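You operate a simulated robot arm through the tools that you are given. There is no shell and no other tool. Be economical: measure what you need, move in short steps, check, and stop when the job is done.

You run a simulated robot arm. Do the job below in one go: nothing can be reset, and whatever is moved stays where it is left.

Task
Measure the red basket in the can, strike it level and add one on the red slider.
Fine: basket and board go back; hardly any on the floor; leave the other baskets. Set down upright: wooden board.

The check looks at the end state, three seconds after you hand in, the way a careful person would. Anything else that was tipped, shoved, dropped, spilled or broken makes it a failure.

Robot
A 7-joint arm with a two-finger parallel gripper on a trunk, on a base that drives. Base frame: it is fixed to the floor where the robot stands at the start and does not move with it; the origin is under the middle of the robot, x ahead of it, y to its left, z up. Lengths are in m, angles in rad, forces in N, time in s.
With the tool pointing down near the work surface it reaches from about 0.16 to 0.74 m from the robot's upright axis, wherever it stands. Its first joint turns from -2.897 to 2.897 rad. Places, roughly: tipping can [0.6, -0.5, 0.8]. Payload 3.91 kg.
The tool frame sits at the grasp point between the pads (the TCP): z along the fingers, y along the line on which they close. The tips reach 0.03 m beyond it. The gripper opens to 0.11 m. The fingers are 0.02 m wide and 0.01 m thick; the gripper's body (0.048 by 0.112 m) begins 0.055 m behind the TCP.
Orientation is that of the tool frame in the base frame, as a unit quaternion [x, y, z, w]. With the fingers straight down and closing along the base's y, the tool's x points along the base's -x, its y along +y and its z along -z.

Tools
- The arm moves only by the tool servo_tool. Its argument "targets" is one flat list of numbers, 7 for each row, row after row: the finger opening in m, from 0 to 0.11, then the shift along the tool's x, y, z in units of 40 mm (1.0 is 40 mm), then the turn, a rotation vector about the tool's x, y, z in units of 8 degrees (1.0 is 8 degrees). In form: [jaw, dx, dy, dz, wx, wy, wz, jaw, dx, dy, dz, wx, wy, wz, ...]. A call has 1 to 10 rows; each row shifts and turns the commanded pose from where the row before left it, along the tool's axes as they then stand. A call with a number of a shift or a turn outside -1 to 1 is refused whole. Each row takes 0.2 s and may step no farther than 0.05 m and 0.15 rad from the row before; otherwise, or with a gripper value out of range, the whole call is refused. Where a pose cannot be reached the arm comes as near as it can. A force on the tool above 40 N (or 10 N above the force at the start of the call, whichever is more), or a blocked arm, ends the call early, and 0.2 s more pass. Each finger travels about 0.153 m/s and halts on what it meets, pressing with about 26 N; the grip force reading is that of the motor and also rises with nothing between the fingers. The clock runs only during rows and for 0.2 s after the last one: add rows that do not move to give the fingers time. It gives the time, the measured TCP pose, the force on the tool (base axes), the opening and the grip force at its end, in the units of the frame above (readings bear some noise), with the torque about the TCP (base axes, N m) and any sound that the robot's microphone picked up, and new pictures: "show" is both (left out), scene, wrist or none.
- Cameras (640 x 400 px; columns grow to the right, rows downward): "scene" is now at [-0.0092, 0.1113, 1.5299]; the picture's right is [-0.53, -0.85, 0.00], its down [-0.64, 0.40, -0.66] and it looks along [0.56, -0.35, -0.75] (base axes); focal length 234 px, centre (320, 200). "wrist" rides on the gripper at [0.077, 0.007, -0.114] in the tool frame; the picture's right is [-0.09, 1.00, 0.00], its down [-0.80, -0.07, -0.59] and it looks along [-0.59, -0.05, 0.80] (tool axes); focal length 270 px, centre (320, 200). There is no depth. A picture from a camera that has moved, and an enlarged one, comes with that camera's place and axes in the base frame and with its lens. The place of the scene camera against the robot may be out by one fixed shift of up to 0.012 m in any direction.
- lift_body(by): slides the trunk up (or, below 0, down) by that many m; the arm and the scene camera ride with it, the base frame stays. It gives what a move gives, with no picture.
- roll_base(legs): drives the robot by 1 to 6 legs, each [ahead, turn to the left] in m and rad, along the robot's own axes; the way and the turn of a leg run together, so that a leg with both is an arc; at most 1.5 m and 3.142 rad a leg. The arm and the cameras ride along, it lands a little off, and it stops where it bumps. It gives what a move gives, and a new picture of the scene camera.
- head_to(pan, tilt): turns the head with the scene camera to pan (to the left, within 2.705 rad either way) and tilt (down, from -0.506 to 1.204), counted from straight ahead of the robot. It gives what a move gives, and a new picture of the scene camera.
- enlarge(camera, box): a new picture of the part [left, top, right, bottom] of that camera's present view, enlarged. The clock stands still meanwhile.
- job_done(): hands the job in; it is judged then, once.

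Go step by step. Nothing tells you exact positions but the pictures and the camera data: compare them with the known pose of the tool, close in by small moves and look again before you grip or let go. The budget is 120 turns and 260 pictures, counting those below and the enlarged ones. Unless the task says otherwise, let go and move clear before handing in, and close with one line.

The tools are called after "Call:" as name(argument=value, ...) on one line, values as JSON. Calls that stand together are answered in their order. servo_tool: Moves the arm, as the interface text tells. Its arguments: {"type":"object","properties":{"targets":{"type":"array","items":{"type":"number"}},"show":{"type":"string","enum":["both","scene","wrist","none"]}},"required":["targets"]} The other tools are called the same way: lift_body (by) slides the trunk up or down; roll_base (legs) drives the base; head_to (pan, tilt) turns the head that bears the scene camera; enlarge (camera, box) takes an enlarged picture of a part of a camera's view; job_done () hands the job in.

At the start:

```text
time: 0.0
eef_pos: [0.4647, -0.1468, 1.2742]
tcp_rot: [0.0, 1.0, 0.0, 0.0]
contact_force: [-0.7, -0.5, 0.1]
ft_torque: [0.01, 0.0, -0.02]
opening: 0.1103
gripper_force: 0.1
trunk travel left (down, up): [-0.525, 0.085]
robot x, y, heading: [0.0043, -0.0041, 0.001]
head pan, tilt: [-0.559, 0.852]
```

scene: 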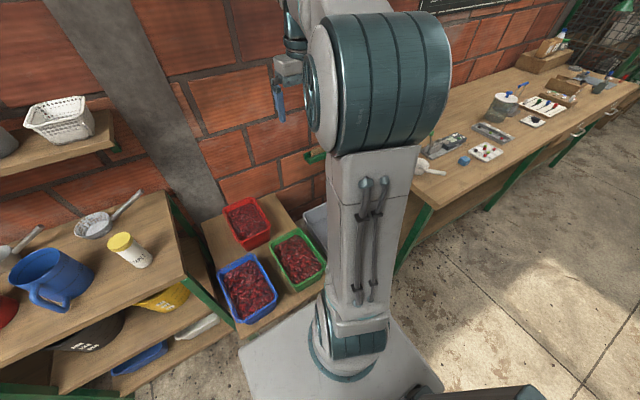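
wrist: 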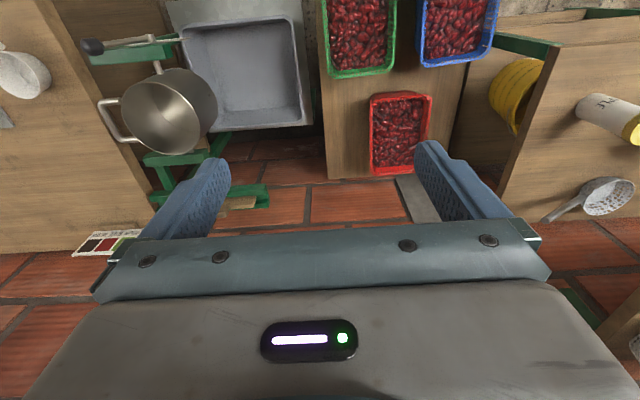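

I see three baskets of red goods, a tipping can over a grey tub, and something coloured at the left that may be the slider tally. I'll look closer before moving.

Call:
enlarge(camera="wrist", box=[60, 0, 340, 175])

Call:
enlarge(camera="wrist", box=[60, 200, 220, 300])

Call:
head_to(pan=-0.9, tilt=0.7)

```text
2.29 times, centred on (200, 88) of wrist
camera zoom: at [0.3883, -0.1405, 1.3887], right [0.09, 1.0, 0.0], down [0.8, -0.07, 0.59], along [0.59, -0.05, -0.8], focal length 618 px, centre (594, 457)
```

zoom: 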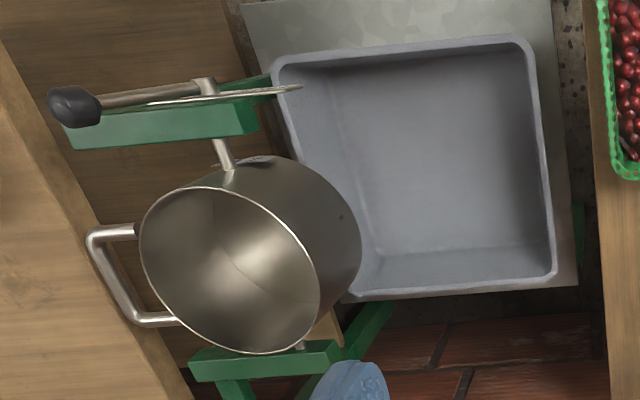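

```text
4.00 times, centred on (140, 250) of wrist
camera zoom: at [0.3883, -0.1405, 1.3887], right [0.09, 1.0, 0.0], down [0.8, -0.07, 0.59], along [0.59, -0.05, -0.8], focal length 1081 px, centre (1040, 0)
```

zoom: 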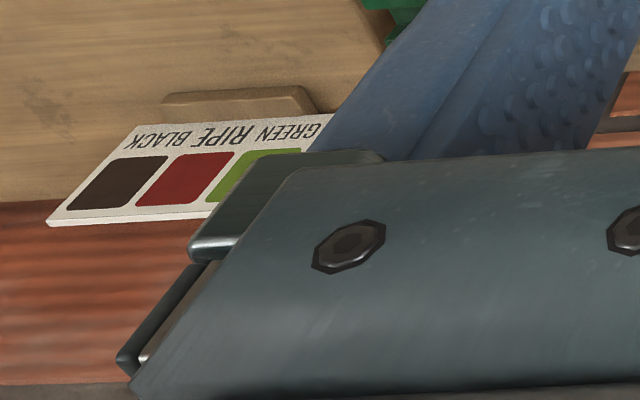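

```text
time: 0.8
eef_pos: [0.4656, -0.1475, 1.2743]
tcp_rot: [0.0, 1.0, 0.001, 0.0]
contact_force: [0.8, -0.2, 0.7]
ft_torque: [0.05, -0.03, 0.03]
opening: 0.1099
gripper_force: 0.0
trunk travel left (down, up): [-0.525, 0.085]
robot x, y, heading: [0.001, -0.0038, -0.001]
head pan, tilt: [-0.901, 0.7]
camera scene: at [-0.0226, 0.0862, 1.5423], right [-0.78, -0.62, 0.0], down [-0.4, 0.5, -0.76], along [0.48, -0.6, -0.64], focal length 234 px, centre (320, 200)
```

scene: 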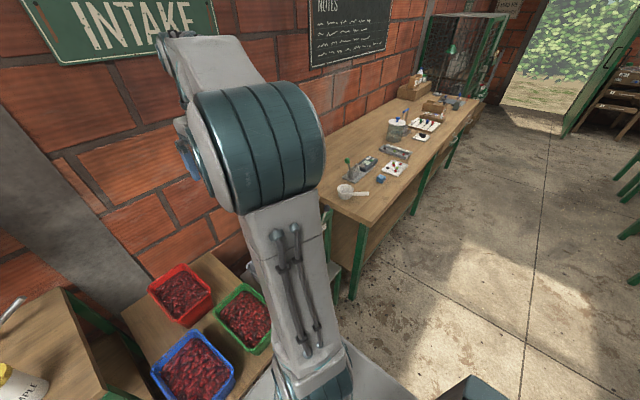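

The chalkboard may hold rules, so I'll read it and look at the head view toward the can.

Call:
enlarge(camera="scene", box=[300, 0, 400, 70])

Call:
enlarge(camera="wrist", box=[320, 0, 640, 220])

Call:
enlarge(camera="scene", box=[320, 60, 500, 220])

```text
5.71 times, centred on (350, 35) of scene
camera zoom: at [-0.0226, 0.0862, 1.5423], right [-0.78, -0.62, 0.0], down [-0.4, 0.5, -0.76], along [0.48, -0.6, -0.64], focal length 1337 px, centre (149, 1143)
```

zoom: 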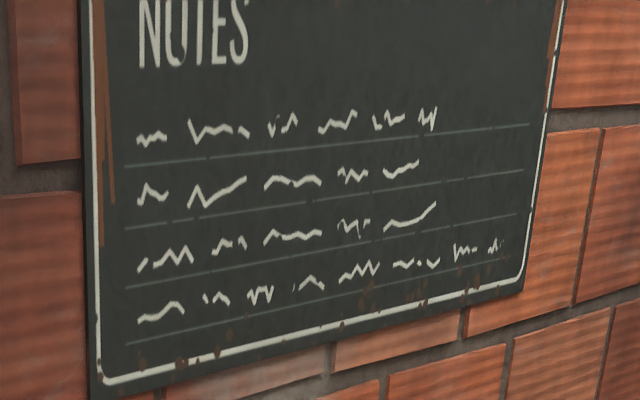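

```text
1.82 times, centred on (480, 110) of wrist
camera zoom: at [0.3883, -0.1405, 1.3887], right [0.09, 1.0, 0.0], down [0.8, -0.07, 0.59], along [0.59, -0.05, -0.8], focal length 491 px, centre (29, 364)
```

zoom: 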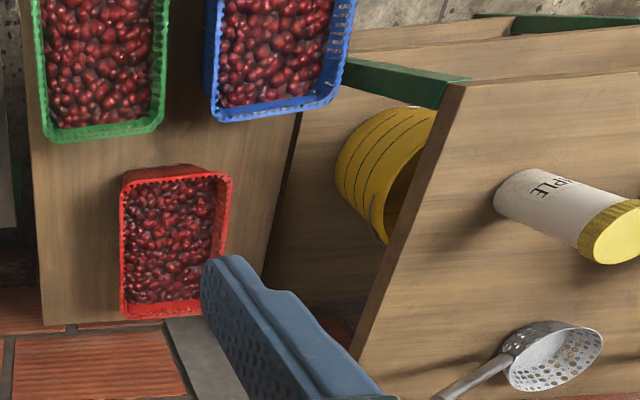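

```text
2.50 times, centred on (410, 140) of scene
camera zoom: at [-0.0226, 0.0862, 1.5423], right [-0.78, -0.62, 0.0], down [-0.4, 0.5, -0.76], along [0.48, -0.6, -0.64], focal length 585 px, centre (95, 350)
```

zoom: 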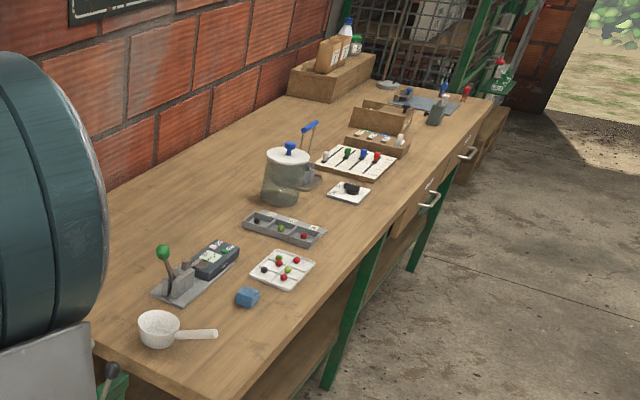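

The sliders look to be on the long bench to the right. I'll swing the arm left, out of the head camera's view of the can.

Call:
servo_tool(targets=[0.11, 0, 1, 0, 0, 0, 0, 0.11, 0, 1, 0, 0, 0, 0, 0.11, 0, 1, 0, 0, 0, 0, 0.11, 0, 1, 0, 0, 0, 0, 0.11, 0, 1, 0, 0, 0, 0, 0.11, 0, 1, 0, 0, 0, 0, 0.11, 0, 1, 0, 0, 0, 0, 0.11, 0, 1, 0, 0, 0, 0, 0.11, 0, 1, 0, 0, 0, 0, 0.11, 0, 1, 0, 0, 0, 0], show="both")

```text
time: 3.0
eef_pos: [0.4628, 0.255, 1.2725]
tcp_rot: [0.0, 1.0, -0.001, 0.0]
contact_force: [0.1, -0.5, -1.0]
ft_torque: [-0.01, 0.01, 0.01]
opening: 0.1099
gripper_force: 0.1
trunk travel left (down, up): [-0.525, 0.085]
robot x, y, heading: [0.0001, -0.0015, -0.001]
head pan, tilt: [-0.901, 0.7]
camera scene: at [-0.0224, 0.0871, 1.5422], right [-0.78, -0.62, 0.0], down [-0.4, 0.5, -0.77], along [0.48, -0.6, -0.64], focal length 234 px, centre (320, 200)
camera wrist: at [0.3872, 0.2621, 1.3886], right [0.09, 1.0, 0.0], down [0.8, -0.07, 0.59], along [0.59, -0.05, -0.8], focal length 270 px, centre (320, 200)
```

scene: 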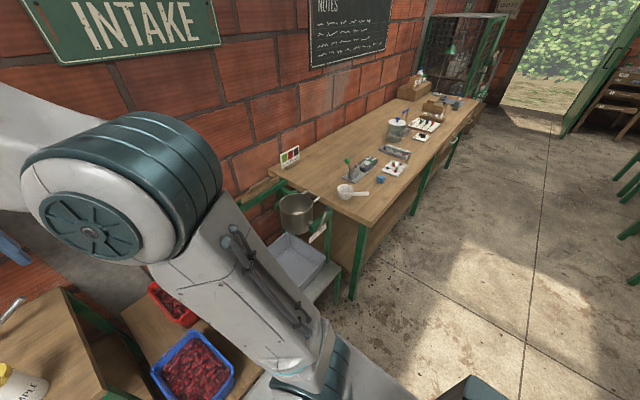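
wrist: 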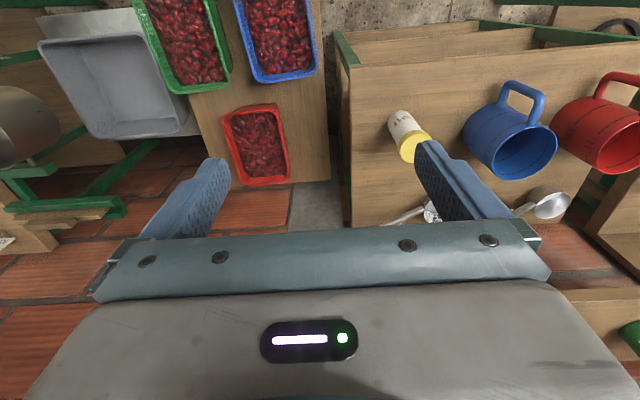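

Call:
enlarge(camera="scene", box=[230, 140, 350, 240])

Call:
enlarge(camera="scene", box=[370, 80, 470, 180])

Call:
enlarge(camera="wrist", box=[0, 60, 200, 260])

Call:
head_to(pan=0.0, tilt=0.7)

```text
4.00 times, centred on (290, 190) of scene
camera zoom: at [-0.0224, 0.0871, 1.5422], right [-0.78, -0.62, 0.0], down [-0.4, 0.5, -0.77], along [0.48, -0.6, -0.64], focal length 936 px, centre (440, 240)
```

zoom: 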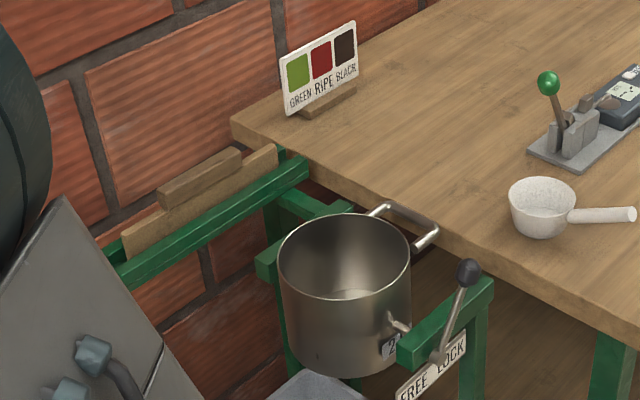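

```text
4.00 times, centred on (420, 130) of scene
camera zoom: at [-0.0224, 0.0871, 1.5422], right [-0.78, -0.62, 0.0], down [-0.4, 0.5, -0.77], along [0.48, -0.6, -0.64], focal length 936 px, centre (-80, 480)
```

zoom: 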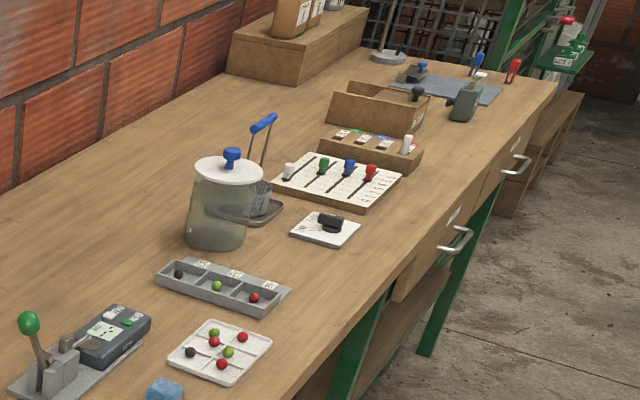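

```text
2.00 times, centred on (100, 160) of wrist
camera zoom: at [0.3872, 0.2621, 1.3886], right [0.09, 1.0, 0.0], down [0.8, -0.07, 0.59], along [0.59, -0.05, -0.8], focal length 541 px, centre (760, 280)
```

zoom: 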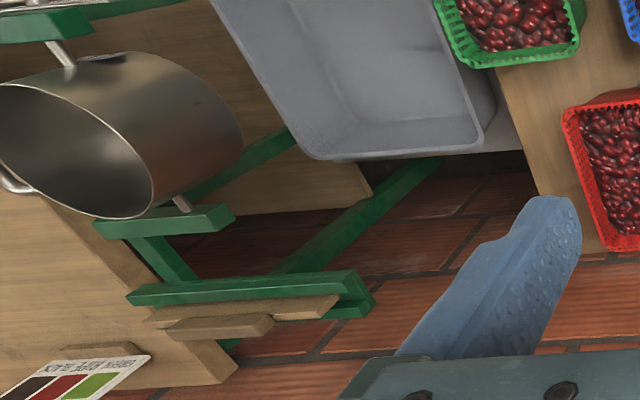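

```text
time: 4.2
eef_pos: [0.4637, 0.2518, 1.2729]
tcp_rot: [0.0, 1.0, 0.001, 0.0]
contact_force: [0.2, -0.2, 0.5]
ft_torque: [-0.02, 0.02, -0.01]
opening: 0.1101
gripper_force: 0.1
trunk travel left (down, up): [-0.525, 0.085]
robot x, y, heading: [0.0005, -0.002, -0.001]
head pan, tilt: [0.0, 0.7]
camera scene: at [0.0096, 0.1528, 1.5423], right [0.0, -1.0, 0.0], down [-0.64, 0.0, -0.76], along [0.76, 0.0, -0.64], focal length 234 px, centre (320, 200)
```

scene: 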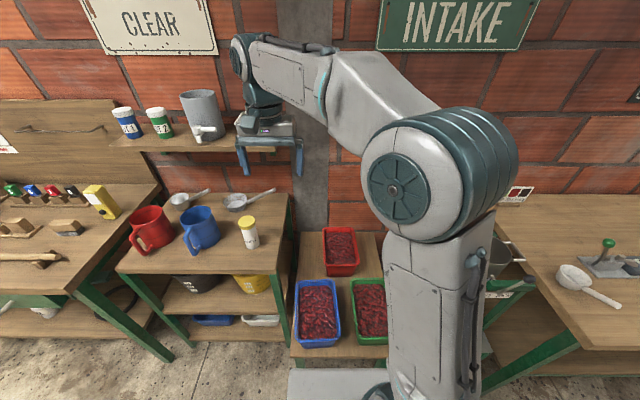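

Call:
enlarge(camera="scene", box=[0, 160, 130, 270])

Call:
enlarge(camera="scene", box=[270, 210, 410, 370])

Call:
head_to(pan=-0.7, tilt=0.75)

```text
3.64 times, centred on (65, 215) of scene
camera zoom: at [0.0096, 0.1528, 1.5423], right [0.0, -1.0, 0.0], down [-0.64, 0.0, -0.76], along [0.76, 0.0, -0.64], focal length 851 px, centre (1247, 146)
```

zoom: 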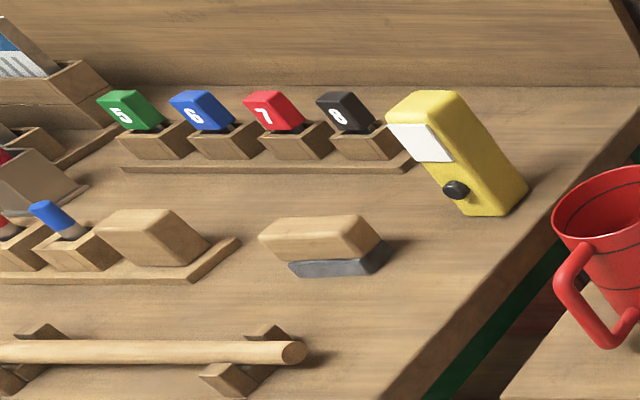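

```text
2.50 times, centred on (340, 290) of scene
camera zoom: at [0.0096, 0.1528, 1.5423], right [0.0, -1.0, 0.0], down [-0.64, 0.0, -0.76], along [0.76, 0.0, -0.64], focal length 585 px, centre (270, -25)
```

zoom: 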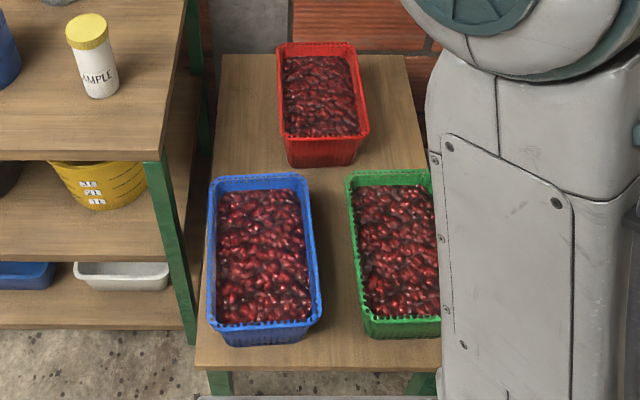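

```text
time: 5.3
eef_pos: [0.4629, 0.2533, 1.2743]
tcp_rot: [-0.001, 1.0, 0.0, 0.0]
contact_force: [-0.4, -0.1, 0.0]
ft_torque: [-0.02, -0.02, 0.0]
opening: 0.1097
gripper_force: 0.0
trunk travel left (down, up): [-0.525, 0.085]
robot x, y, heading: [-0.0006, -0.0035, 0.005]
head pan, tilt: [-0.7, 0.75]
camera scene: at [-0.0119, 0.0995, 1.538], right [-0.64, -0.77, 0.0], down [-0.52, 0.44, -0.73], along [0.56, -0.47, -0.68], focal length 234 px, centre (320, 200)
```

scene: 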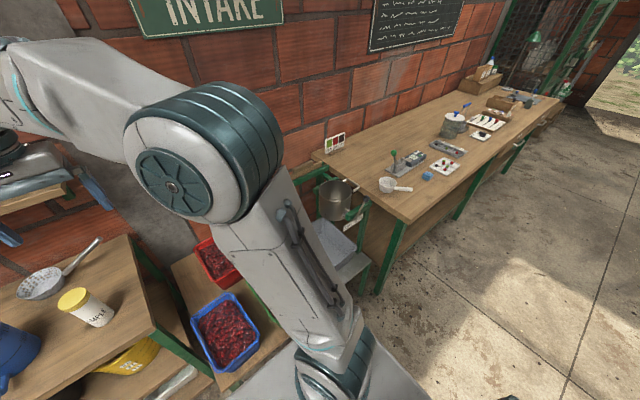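

Call:
enlarge(camera="wrist", box=[190, 80, 340, 200])

Call:
enlarge(camera="scene", box=[290, 120, 410, 220])

Call:
enlarge(camera="scene", box=[425, 80, 545, 170])

```text
3.33 times, centred on (265, 140) of wrist
camera zoom: at [0.3871, 0.2604, 1.3889], right [0.09, 1.0, 0.0], down [0.8, -0.07, 0.59], along [0.59, -0.05, -0.8], focal length 901 px, centre (503, 400)
```

zoom: 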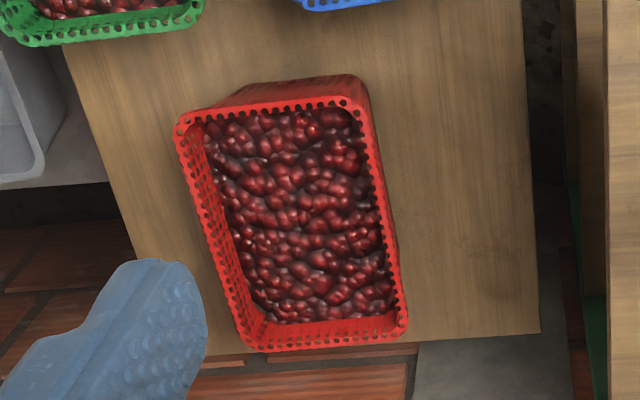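

```text
4.00 times, centred on (350, 170) of scene
camera zoom: at [-0.0119, 0.0995, 1.538], right [-0.64, -0.77, 0.0], down [-0.52, 0.44, -0.73], along [0.56, -0.47, -0.68], focal length 936 px, centre (200, 320)
```

zoom: 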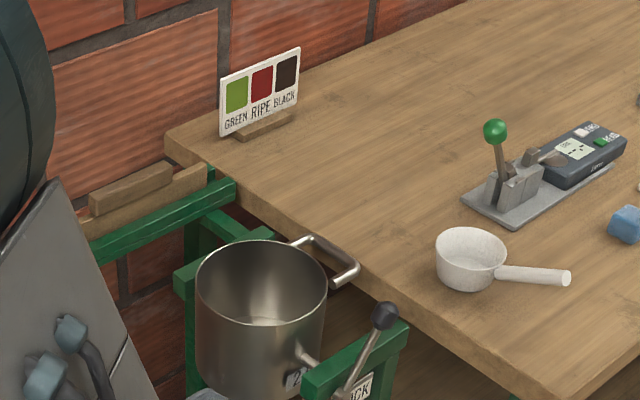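

```text
4.44 times, centred on (485, 125) of scene
camera zoom: at [-0.0119, 0.0995, 1.538], right [-0.64, -0.77, 0.0], down [-0.52, 0.44, -0.73], along [0.56, -0.47, -0.68], focal length 1040 px, centre (-413, 533)
```

zoom: 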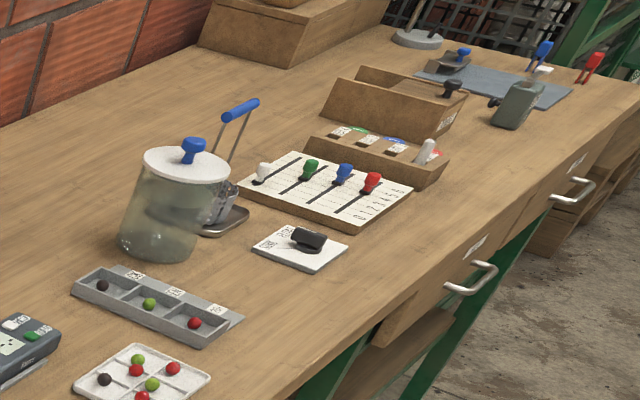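

The tally board is far along the right bench, and the strike board rests on edge on a green rail behind the can. Next I'll bring the wrist camera over the can to read the lock lever.

Call:
servo_tool(targets=[0.11, 0.1, -1, 0.2, 0, 0, 0, 0.11, 0.1, -1, 0.2, 0, 0, 0, 0.11, 0.1, -1, 0.2, 0, 0, 0, 0.11, 0.1, -1, 0.2, 0, 0, 0, 0.11, 0.1, -1, 0.2, 0, 0, 0, 0.11, 0.1, -1, 0.2, 0, 0, 0, 0.11, 0.1, -1, 0.2, 0, 0, 0, 0.11, 0.1, -1, 0.2, 0, 0, 0, 0.11, 0.1, -1, 0.2, 0, 0, 0, 0.11, 0.1, -1, 0.2, 0, 0, 0], show="none")

Call:
servo_tool(targets=[0.11, 0.1, -1, 0.3, 0, 0, 0, 0.11, 0.1, -1, 0.3, 0, 0, 0, 0.11, 0.1, -1, 0.3, 0, 0, 0, 0.11, 0.1, -1, 0.3, 0, 0, 0, 0.11, 0.1, -1, 0.3, 0, 0, 0, 0.11, 0.1, -1, 0.3, 0, 0, 0, 0.11, 0.1, -1, 0.3, 0, 0, 0, 0.11, 0.1, -1, 0.3, 0, 0, 0], show="wrist")

```text
time: 7.5
eef_pos: [0.4222, -0.1479, 1.1941]
tcp_rot: [-0.001, 1.0, 0.0, 0.001]
contact_force: [0.2, -0.3, 0.7]
ft_torque: [0.0, 0.02, 0.0]
opening: 0.1102
gripper_force: 0.0
trunk travel left (down, up): [-0.525, 0.085]
robot x, y, heading: [0.001, -0.0058, 0.001]
head pan, tilt: [-0.7, 0.75]
```

```text
time: 9.3
eef_pos: [0.395, -0.4666, 1.0972]
tcp_rot: [0.0, 1.0, 0.001, 0.001]
contact_force: [0.1, 0.4, 0.7]
ft_torque: [0.0, 0.0, -0.01]
opening: 0.1099
gripper_force: 0.1
trunk travel left (down, up): [-0.525, 0.085]
robot x, y, heading: [0.0028, -0.0027, 0.0]
head pan, tilt: [-0.7, 0.75]
camera wrist: at [0.3186, -0.46, 1.2119], right [0.09, 1.0, 0.0], down [0.8, -0.07, 0.59], along [0.59, -0.05, -0.8], focal length 270 px, centre (320, 200)
```

wrist: 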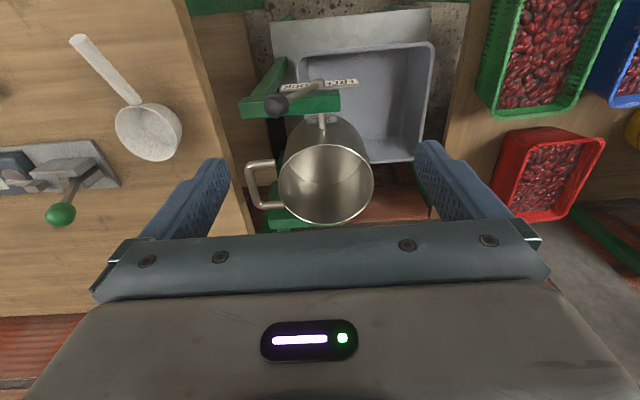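

Call:
enlarge(camera="wrist", box=[230, 40, 460, 230])

Call:
head_to(pan=-0.75, tilt=0.8)

```text
2.11 times, centred on (345, 135) of wrist
camera zoom: at [0.3186, -0.46, 1.2119], right [0.09, 1.0, 0.0], down [0.8, -0.07, 0.59], along [0.59, -0.05, -0.8], focal length 569 px, centre (267, 337)
```

zoom: 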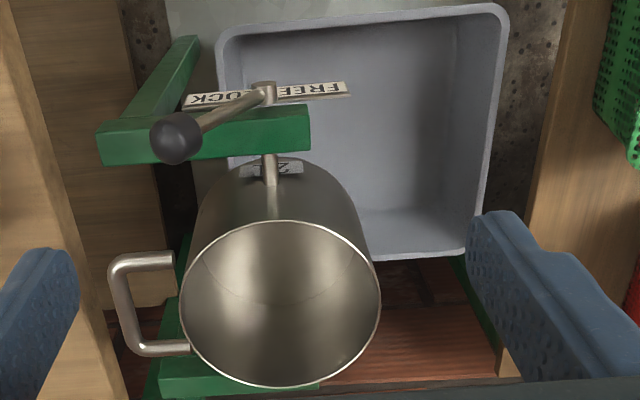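

```text
time: 9.9
eef_pos: [0.3961, -0.4653, 1.0975]
tcp_rot: [0.001, 1.0, 0.0, 0.0]
contact_force: [-0.5, 0.4, 0.1]
ft_torque: [-0.04, -0.03, -0.04]
opening: 0.11
gripper_force: 0.0
trunk travel left (down, up): [-0.525, 0.085]
robot x, y, heading: [-0.0001, -0.0035, -0.0]
head pan, tilt: [-0.75, 0.799]
camera scene: at [-0.0163, 0.0973, 1.5341], right [-0.68, -0.73, 0.0], down [-0.52, 0.49, -0.7], along [0.51, -0.48, -0.72], focal length 234 px, centre (320, 200)
```

scene: 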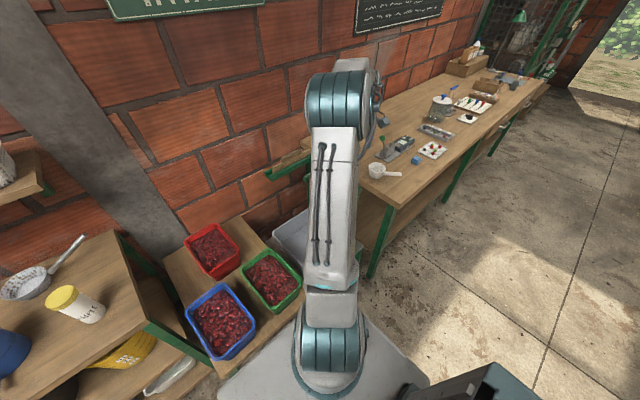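

The lever stands at LOCK; the can rim is about at (0.544, -0.469, 0.868) with a 0.145 m mouth. I'll check how much room the base has.

Call:
head_to(pan=0.25, tilt=1.2)

Call:
head_to(pan=-1.2, tilt=1.15)

```text
time: 11.2
eef_pos: [0.394, -0.465, 1.0977]
tcp_rot: [0.001, 1.0, 0.0, 0.0]
contact_force: [-0.2, -0.1, 0.4]
ft_torque: [0.01, 0.0, -0.02]
opening: 0.1097
gripper_force: 0.1
trunk travel left (down, up): [-0.525, 0.085]
robot x, y, heading: [-0.0001, -0.0023, 0.001]
head pan, tilt: [0.25, 1.201]
camera scene: at [-0.0211, 0.1663, 1.5063], right [0.25, -0.97, 0.0], down [-0.9, -0.23, -0.36], along [0.35, 0.09, -0.93], focal length 234 px, centre (320, 200)
```

scene: 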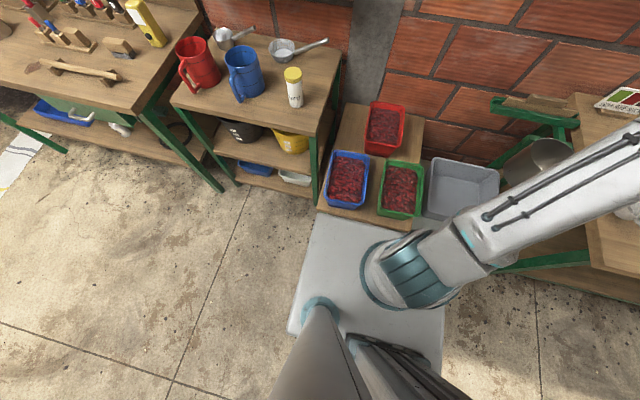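

```text
time: 12.8
eef_pos: [0.3967, -0.4649, 1.099]
tcp_rot: [0.0, 1.0, 0.0, 0.0]
contact_force: [-0.5, 0.5, 0.5]
ft_torque: [0.0, 0.02, -0.01]
opening: 0.1102
gripper_force: 0.1
trunk travel left (down, up): [-0.525, 0.085]
robot x, y, heading: [-0.0023, -0.0055, -0.004]
head pan, tilt: [-1.201, 1.15]
camera scene: at [-0.0538, 0.097, 1.5092], right [-0.93, -0.36, 0.0], down [-0.33, 0.85, -0.41], along [0.15, -0.38, -0.91], focal length 234 px, centre (320, 200)
```

scene: 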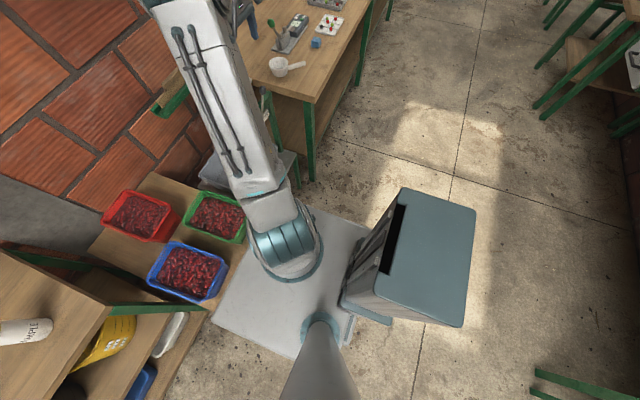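

Call:
head_to(pan=0.5, tilt=1.2)

Call:
enlarge(camera="scene", box=[270, 100, 530, 320])

Call:
enlarge(camera="wrist", box=[150, 0, 500, 110])

```text
time: 14.5
eef_pos: [0.3956, -0.4651, 1.0982]
tcp_rot: [0.0, 1.0, 0.001, 0.0]
contact_force: [-0.2, -0.1, 0.4]
ft_torque: [0.04, 0.0, 0.01]
opening: 0.1099
gripper_force: 0.1
trunk travel left (down, up): [-0.525, 0.085]
robot x, y, heading: [0.0015, -0.0014, -0.0]
head pan, tilt: [0.499, 1.201]
camera scene: at [-0.0263, 0.1792, 1.5063], right [0.48, -0.88, 0.0], down [-0.82, -0.45, -0.36], along [0.32, 0.17, -0.93], focal length 234 px, centre (320, 200)
```

scene: 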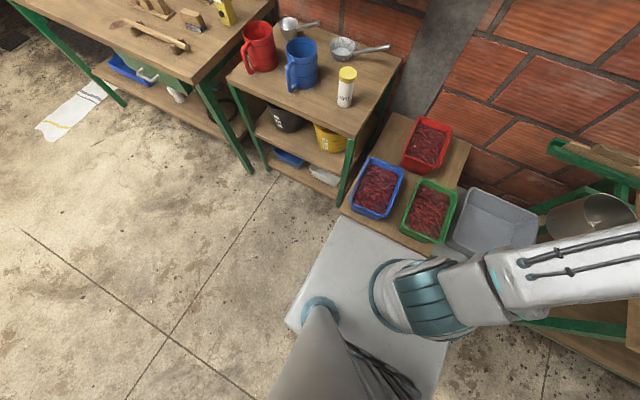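

```text
1.82 times, centred on (400, 210) of scene
camera zoom: at [-0.0263, 0.1792, 1.5063], right [0.48, -0.88, 0.0], down [-0.82, -0.45, -0.36], along [0.32, 0.17, -0.93], focal length 425 px, centre (174, 182)
```

zoom: 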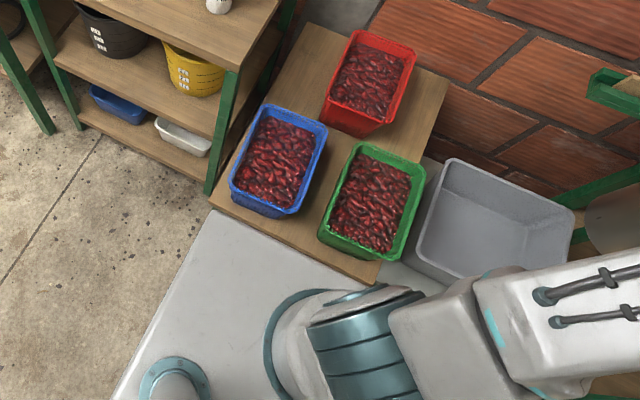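

```text
1.83 times, centred on (325, 55) of wrist
camera zoom: at [0.3191, -0.4581, 1.2127], right [0.09, 1.0, 0.0], down [0.8, -0.07, 0.59], along [0.59, -0.05, -0.8], focal length 494 px, centre (311, 465)
```

zoom: 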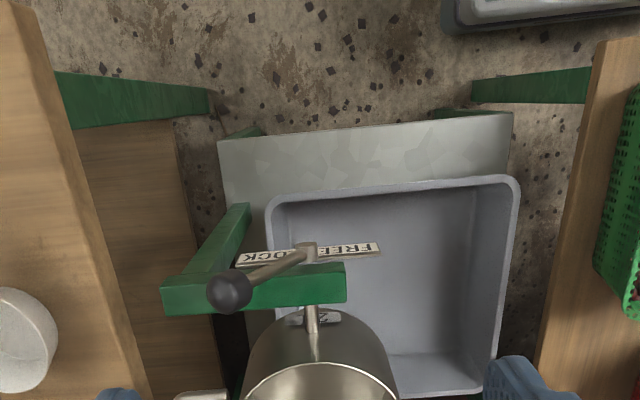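

Call:
servo_tool(targets=[0.11, 0.6, 0.5, 0.7, 0, 0, 0, 0.11, 0.6, 0.5, 0.7, 0, 0, 0, 0.11, 0.6, 0.5, 0.7, 0, 0, 0, 0.11, 0.6, 0.5, 0.7, 0, 0, 0, 0.11, 0.6, 0.5, 0.7, 0, 0, 0, 0.11, 0.6, 0.5, 0.7, 0, 0, 0, 0.11, 0.6, 0.5, 0.7, 0, 0, 0, 0.11, 0.6, 0.5, 0.7, 0, 0, 0], show="wrist")

```text
time: 16.3
eef_pos: [0.2003, -0.3067, 0.8738]
tcp_rot: [0.0, 1.0, -0.001, 0.0]
contact_force: [0.0, -0.1, 0.5]
ft_torque: [0.0, 0.0, 0.0]
opening: 0.1097
gripper_force: 0.1
trunk travel left (down, up): [-0.525, 0.085]
robot x, y, heading: [-0.0005, -0.0022, -0.0]
head pan, tilt: [0.499, 1.201]
camera wrist: at [0.1241, -0.2993, 0.9888], right [0.09, 1.0, 0.0], down [0.8, -0.07, 0.59], along [0.59, -0.05, -0.8], focal length 270 px, centre (320, 200)
```

wrist: 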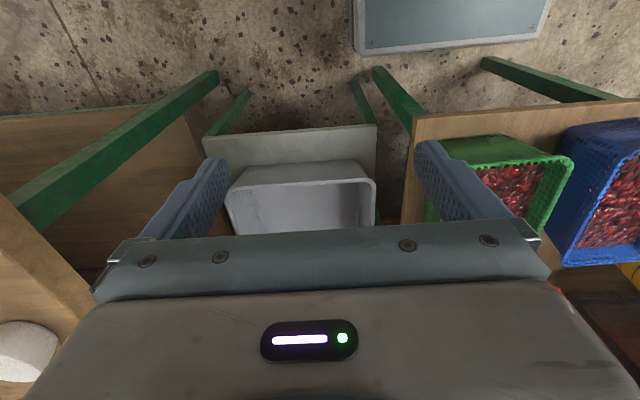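

The robot can't reach the strike board from here: it's about 0.9 m out. The wrist view shows the base plate's front is only about 0.08 m short of the table legs, and its right side is narrower. I'll check how far the plate reaches behind before planning to park sideways.

Call:
servo_tool(targets=[0.11, 0, 0.5, -1, 0, 0, 0, 0.11, 0, 0.5, -1, 0, 0, 0, 0.11, 0, 0.5, -1, 0, 0, 0, 0.11, 0, 0.5, -1, 0, 0, 0, 0.11, 0, 0.5, -1, 0, 0, 0, 0.11, 0, 0.5, -1, 0, 0, 0, 0.11, 0, 0.5, -1, 0, 0, 0, 0.11, 0, 0, -1, 0, 0, 0], show="none")

Call:
head_to(pan=-2.2, tilt=1.2)

Call:
head_to(pan=1.4, tilt=0.9)

```text
time: 18.1
eef_pos: [0.2009, -0.1684, 1.1884]
tcp_rot: [0.001, 1.0, 0.007, -0.011]
contact_force: [0.8, 0.1, 0.7]
ft_torque: [-0.01, 0.01, 0.01]
opening: 0.1098
gripper_force: 0.0
trunk travel left (down, up): [-0.525, 0.085]
robot x, y, heading: [0.0011, -0.0051, 0.0]
head pan, tilt: [0.499, 1.201]
```

```text
time: 20.5
eef_pos: [0.2027, -0.169, 1.1888]
tcp_rot: [-0.001, 1.0, 0.005, -0.008]
contact_force: [0.8, 0.3, -0.2]
ft_torque: [0.0, 0.0, 0.0]
opening: 0.11
gripper_force: 0.1
trunk travel left (down, up): [-0.525, 0.085]
robot x, y, heading: [0.0001, -0.002, 0.001]
head pan, tilt: [-2.201, 1.201]
camera scene: at [-0.1084, 0.1075, 1.5063], right [-0.81, 0.59, 0.0], down [0.55, 0.75, -0.36], along [-0.21, -0.29, -0.93], focal length 234 px, centre (320, 200)
```

scene: 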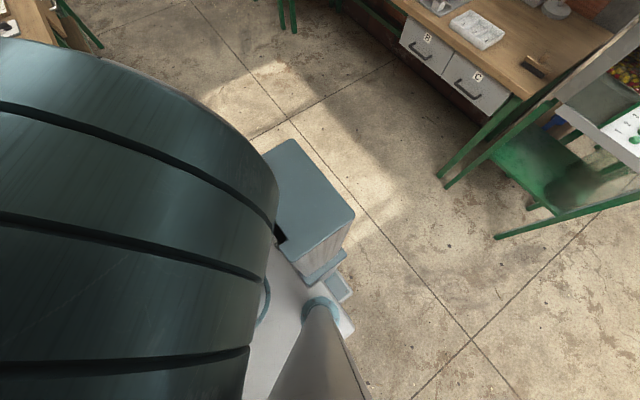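

```text
time: 23.5
eef_pos: [0.2023, -0.1693, 1.1885]
tcp_rot: [0.0, 1.0, 0.006, -0.009]
contact_force: [0.2, -0.2, -0.7]
ft_torque: [0.01, 0.0, -0.02]
opening: 0.1098
gripper_force: 0.2
trunk travel left (down, up): [-0.525, 0.085]
robot x, y, heading: [-0.0007, -0.0041, -0.001]
head pan, tilt: [1.4, 0.901]
camera scene: at [-0.0626, 0.2271, 1.5261], right [0.99, -0.17, 0.0], down [-0.13, -0.77, -0.62], along [0.11, 0.61, -0.78], focal length 234 px, centre (320, 200)
```

scene: 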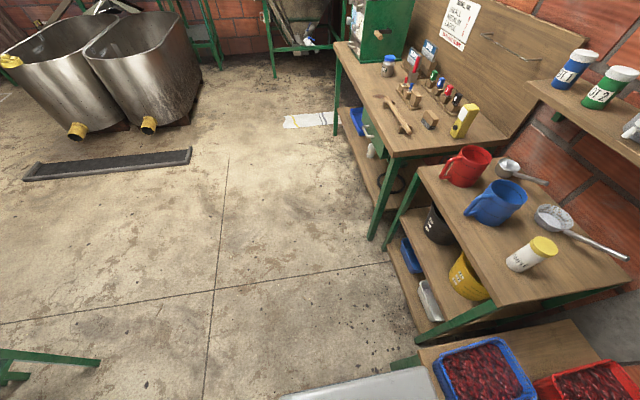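

The parking spot is tight, so I'll first test how far the arm really reaches toward the strike board from here, staying high.

Call:
servo_tool(targets=[0.11, -1, -0.45, 0.2, 0, 0, 0, 0.11, -1, -0.45, 0.2, 0, 0, 0, 0.11, -1, -0.45, 0.2, 0, 0, 0, 0.11, -1, -0.45, 0.2, 0, 0, 0, 0.11, -1, -0.45, 0.2, 0, 0, 0, 0.11, -1, -0.45, 0.2, 0, 0, 0, 0.11, -1, -0.45, 0.2, 0, 0, 0, 0.11, -1, -0.45, 0.2, 0, 0, 0, 0.11, -1, -0.45, 0.2, 0, 0, 0, 0.11, -1, -0.45, 0.2, 0, 0, 0], show="wrist")

Call:
servo_tool(targets=[0.11, -1, -0.45, 0.2, 0, 0, 0, 0.11, -1, -0.45, 0.2, 0, 0, 0, 0.11, -1, -0.45, 0.2, 0, 0, 0, 0.11, -1, -0.45, 0.2, 0, 0, 0], show="wrist")

```text
time: 25.7
eef_pos: [0.5993, -0.349, 1.1134]
tcp_rot: [0.001, 1.0, 0.001, 0.001]
contact_force: [1.0, -0.5, -0.3]
ft_torque: [0.01, 0.0, 0.01]
opening: 0.11
gripper_force: 0.1
trunk travel left (down, up): [-0.525, 0.085]
robot x, y, heading: [-0.0021, -0.0015, -0.001]
head pan, tilt: [1.4, 0.901]
camera wrist: at [0.5236, -0.3432, 1.2285], right [0.09, 1.0, 0.0], down [0.8, -0.07, 0.59], along [0.59, -0.05, -0.8], focal length 270 px, centre (320, 200)
```

wrist: 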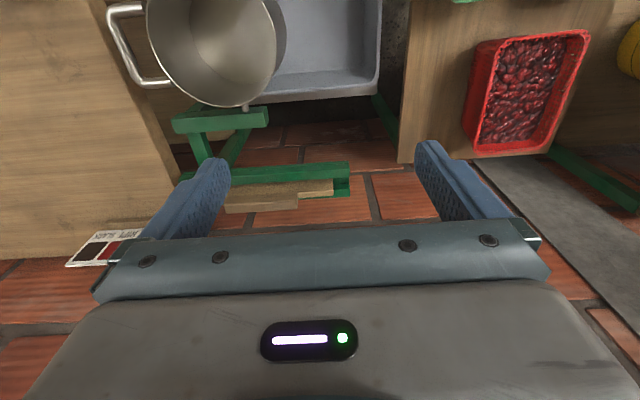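

```text
time: 26.7
eef_pos: [0.6735, -0.3586, 1.0618]
tcp_rot: [-0.001, 1.0, -0.001, 0.0]
contact_force: [-0.4, -0.2, 0.2]
ft_torque: [-0.01, 0.0, 0.0]
opening: 0.1097
gripper_force: 0.1
out of reach, approached as far as the arm can: row 2, 3, 4
trunk travel left (down, up): [-0.525, 0.085]
robot x, y, heading: [0.0005, -0.0084, -0.003]
head pan, tilt: [1.4, 0.901]
camera wrist: at [0.598, -0.351, 1.1774], right [0.09, 1.0, 0.0], down [0.8, -0.07, 0.59], along [0.59, -0.05, -0.8], focal length 270 px, centre (320, 200)
```

wrist: 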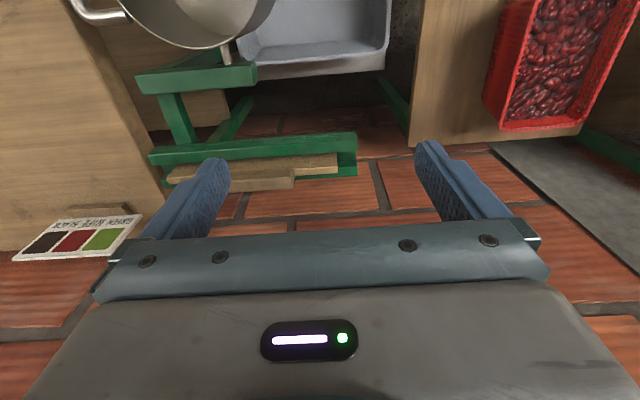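

The arm reaches about 0.76 m and the board handle is at about (0.785, -0.465, 0.87). I'll tuck the arm high and park the robot sideways, right flank to the tables, about (0.1, -0.22).

Call:
servo_tool(targets=[0.11, 1, 0.5, -0.5, 0, 0, 0, 0.11, 1, 0.5, -0.5, 0, 0, 0, 0.11, 1, 0.5, -0.5, 0, 0, 0, 0.11, 1, 0.5, -0.4, 0, 0, 0, 0.11, 1, 0.5, -0.4, 0, 0, 0, 0.11, 1, 0.5, -0.4, 0, 0, 0, 0.11, 1, 0.5, -0.4, 0, 0, 0, 0.11, 1, 0.5, -0.4, 0, 0, 0, 0.11, 1, 0.5, 0, 0, 0, 0, 0.11, 1, 0.5, 0, 0, 0, 0], show="none")

Call:
roll_base(legs=[[-0.1, 0], [0, 1.571], [0.414, 0]])

```text
time: 28.9
eef_pos: [0.4147, -0.2413, 1.2576]
tcp_rot: [0.0, 1.0, 0.0, 0.001]
contact_force: [0.6, 0.8, 0.2]
ft_torque: [-0.01, -0.05, -0.02]
opening: 0.1098
gripper_force: 0.2
out of reach, approached as far as the arm can: row 1, 2, 3, 4, 5
trunk travel left (down, up): [-0.525, 0.085]
robot x, y, heading: [-0.0006, -0.0027, -0.001]
head pan, tilt: [1.4, 0.901]
```

```text
time: 36.0
eef_pos: [0.1324, 0.8324, 1.2588]
tcp_rot: [0.71, -0.704, 0.0, 0.0]
contact_force: [-0.4, 0.5, 0.1]
ft_torque: [-0.02, -0.03, -0.02]
opening: 0.1101
gripper_force: 0.0
trunk travel left (down, up): [-0.525, 0.085]
robot x, y, heading: [-0.104, 0.4121, 1.58]
head pan, tilt: [1.4, 0.901]
camera scene: at [-0.3263, 0.3539, 1.5262], right [0.16, 0.99, 0.0], down [0.77, -0.13, -0.62], along [-0.61, 0.1, -0.78], focal length 234 px, centre (320, 200)
```

scene: 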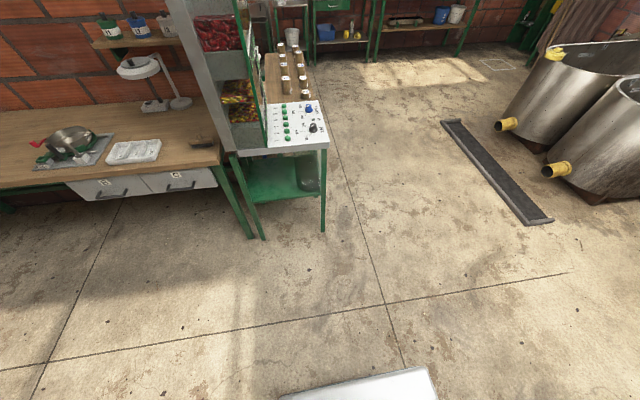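

Call:
roll_base(legs=[[-0.338, 0.602], [-0.338, -0.611]])

Call:
head_to(pan=-1.57, tilt=0.9)

```text
time: 39.1
eef_pos: [0.0594, 0.506, 1.2592]
tcp_rot: [0.854, -0.52, 0.0, -0.001]
contact_force: [-0.1, 1.1, -0.3]
ft_torque: [-0.04, -0.02, -0.02]
opening: 0.1102
gripper_force: 0.1
trunk travel left (down, up): [-0.525, 0.085]
robot x, y, heading: [0.0403, 0.0232, 2.066]
head pan, tilt: [1.4, 0.901]
stopped in leg 2: the robot was blocked; the commanded pose is now the measured one
camera scene: at [-0.1286, -0.1302, 1.5262], right [-0.32, 0.95, 0.0], down [0.74, 0.25, -0.62], along [-0.59, -0.2, -0.78], focal length 234 px, centre (320, 200)
```

scene: 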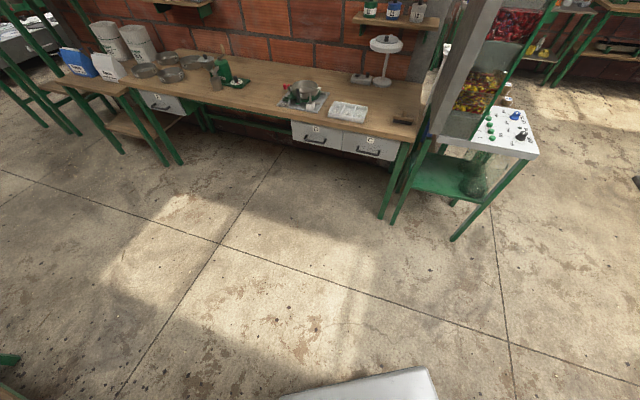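

```text
time: 41.7
eef_pos: [0.0613, 0.505, 1.2601]
tcp_rot: [0.854, -0.52, 0.0, -0.001]
contact_force: [0.2, 0.1, 0.4]
ft_torque: [-0.01, -0.03, 0.01]
opening: 0.1103
gripper_force: 0.2
trunk travel left (down, up): [-0.525, 0.085]
robot x, y, heading: [0.0421, 0.0254, 2.068]
head pan, tilt: [-1.571, 0.901]
camera scene: at [0.0101, -0.0718, 1.5261], right [0.47, -0.88, 0.0], down [-0.69, -0.37, -0.62], along [0.55, 0.29, -0.78], focal length 234 px, centre (320, 200)
```

scene: 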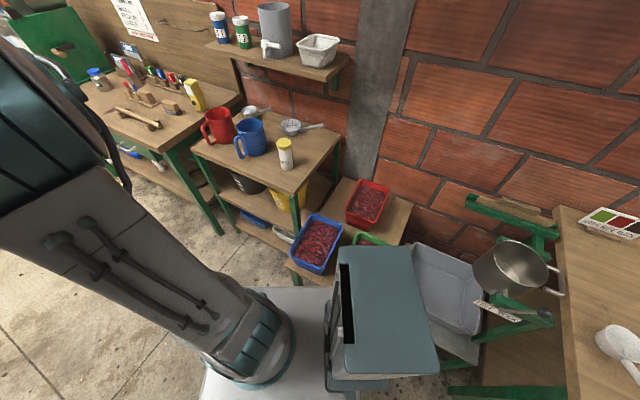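

The base bumped a table leg; nothing seems shifted. I'll pull out, back past along the aisle, and come in forwards, which needs less swing.

Call:
roll_base(legs=[[0.3, 0], [0, -0.497], [-1.3, 0]])

```text
time: 51.3
eef_pos: [0.1443, -0.5985, 1.2591]
tcp_rot: [0.708, -0.706, -0.001, -0.002]
contact_force: [0.2, -0.6, -0.6]
ft_torque: [-0.02, -0.01, 0.02]
opening: 0.11
gripper_force: 0.1
trunk travel left (down, up): [-0.525, 0.085]
robot x, y, heading: [-0.0958, -1.0149, 1.589]
head pan, tilt: [-1.571, 0.901]
camera scene: at [-0.1677, -1.0866, 1.5261], right [0.02, -1.0, 0.0], down [-0.78, -0.01, -0.62], along [0.62, 0.01, -0.78], focal length 234 px, centre (320, 200)
```

scene: 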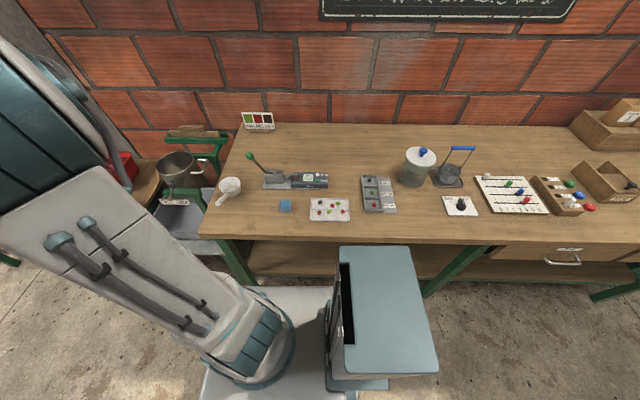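

Call:
enlarge(camera="scene", box=[430, 140, 610, 240])

Call:
roll_base(legs=[[0.383, -0.497], [0.383, 0.479]])

```text
3.56 times, centred on (520, 190) of scene
camera zoom: at [-0.1677, -1.0866, 1.5261], right [0.02, -1.0, 0.0], down [-0.78, -0.01, -0.62], along [0.62, 0.01, -0.78], focal length 832 px, centre (-391, 236)
```

zoom: 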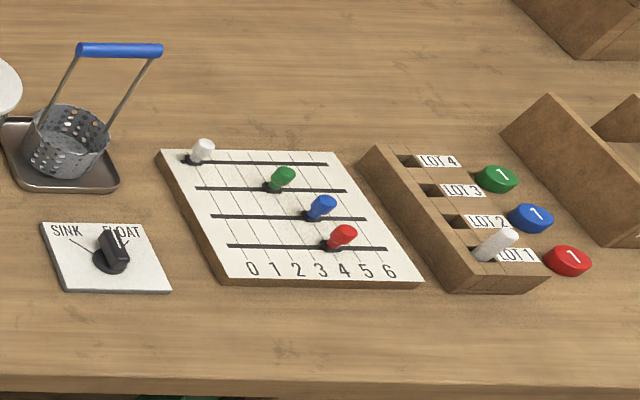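

```text
time: 55.7
eef_pos: [0.3126, 0.138, 1.2582]
tcp_rot: [0.708, -0.707, 0.0, -0.002]
contact_force: [0.2, -0.2, 0.0]
ft_torque: [-0.01, 0.02, -0.02]
opening: 0.11
gripper_force: 0.0
trunk travel left (down, up): [-0.525, 0.085]
robot x, y, heading: [0.0734, -0.279, 1.593]
head pan, tilt: [-1.571, 0.901]
camera scene: at [0.0025, -0.35, 1.5262], right [0.02, -1.0, 0.0], down [-0.78, -0.01, -0.62], along [0.62, 0.01, -0.78], focal length 234 px, centre (320, 200)
```

scene: 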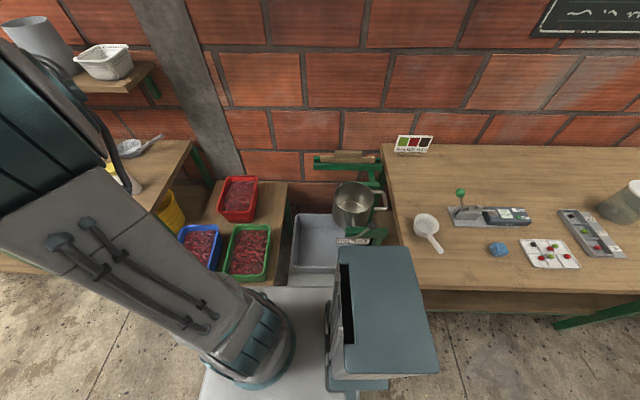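

Parked at (0.073, -0.279), facing +y. Now I'll turn the tool so it closes along base y and come down over the red basket for a close look.

Call:
servo_tool(targets=[0.11, 0, 0, 0.5, 0, 0, 1, 0.11, 0, 0, 0.5, 0, 0, 1, 0.11, 0, 0, 0.5, 0, 0, 1, 0.11, 0, 0, 0.5, 0, 0, 1, 0.11, 0, 0, 0.5, 0, 0, 1, 0.11, 0, 0, 0.5, 0, 0, 1, 0.11, 0, 0, 0.5, 0, 0, 1, 0.11, 0, 0, 0.5, 0, 0, 1, 0.11, 0, 0, 0.5, 0, 0, 1, 0.11, 0, 0, 0.5, 0, 0, 1], show="none")

Call:
servo_tool(targets=[0.11, 0, 0, 0, 0, 0, 1, 0.11, 0, 0, 0, 0, 0, 0.4, 0.11, -1, -0.3, 0.2, 0, 0, 0, 0.11, -1, -0.3, 0.2, 0, 0, 0, 0.11, -1, -0.3, 0.2, 0, 0, 0, 0.11, -1, -0.3, 0.2, 0, 0, 0, 0.11, -1, -0.3, 0.2, 0, 0, 0, 0.11, -1, -0.3, 0.2, 0, 0, 0], show="both")

```text
time: 57.9
eef_pos: [0.3138, 0.1381, 1.06]
tcp_rot: [-0.087, 0.996, 0.001, 0.001]
contact_force: [0.0, 0.7, -0.8]
ft_torque: [0.0, 0.03, 0.0]
opening: 0.1102
gripper_force: 0.1
trunk travel left (down, up): [-0.525, 0.085]
robot x, y, heading: [0.0724, -0.2758, 1.589]
head pan, tilt: [-1.571, 0.901]
```

```text
time: 59.7
eef_pos: [0.5539, 0.063, 1.0128]
tcp_rot: [0.01, 1.0, 0.001, 0.001]
contact_force: [0.4, -0.2, 0.2]
ft_torque: [-0.03, 0.0, 0.02]
opening: 0.1101
gripper_force: 0.1
trunk travel left (down, up): [-0.525, 0.085]
robot x, y, heading: [0.0783, -0.2769, 1.588]
head pan, tilt: [-1.571, 0.901]
camera scene: at [0.0038, -0.3506, 1.5262], right [0.02, -1.0, 0.0], down [-0.78, -0.01, -0.62], along [0.62, 0.01, -0.78], focal length 234 px, centre (320, 200)
camera wrist: at [0.4778, 0.0721, 1.1262], right [0.11, 0.99, 0.0], down [0.8, -0.09, 0.59], along [0.59, -0.06, -0.8], focal length 270 px, centre (320, 200)
```

scene: 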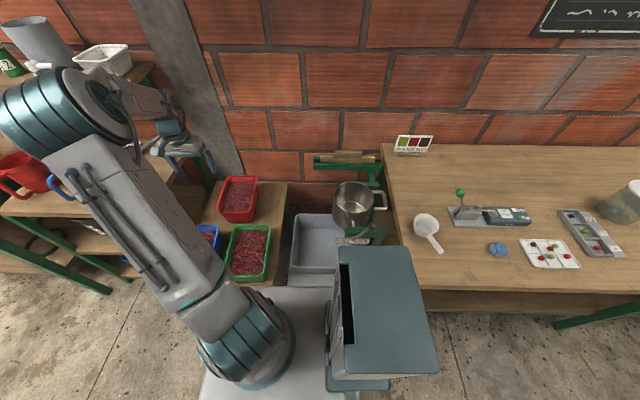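
wrist: 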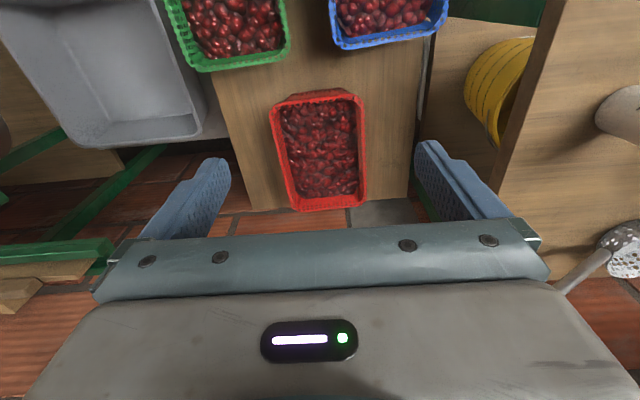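

Call:
enlarge(camera="wrist", box=[240, 70, 400, 220])

```text
2.67 times, centred on (320, 145) of wrist
camera zoom: at [0.4778, 0.0721, 1.1262], right [0.11, 0.99, 0.0], down [0.8, -0.09, 0.59], along [0.59, -0.06, -0.8], focal length 721 px, centre (320, 347)
```

zoom: 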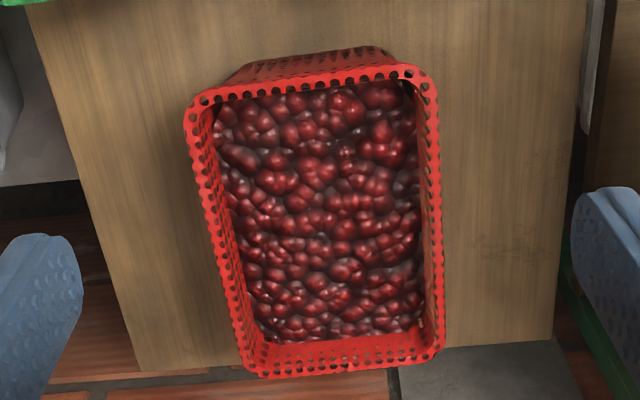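

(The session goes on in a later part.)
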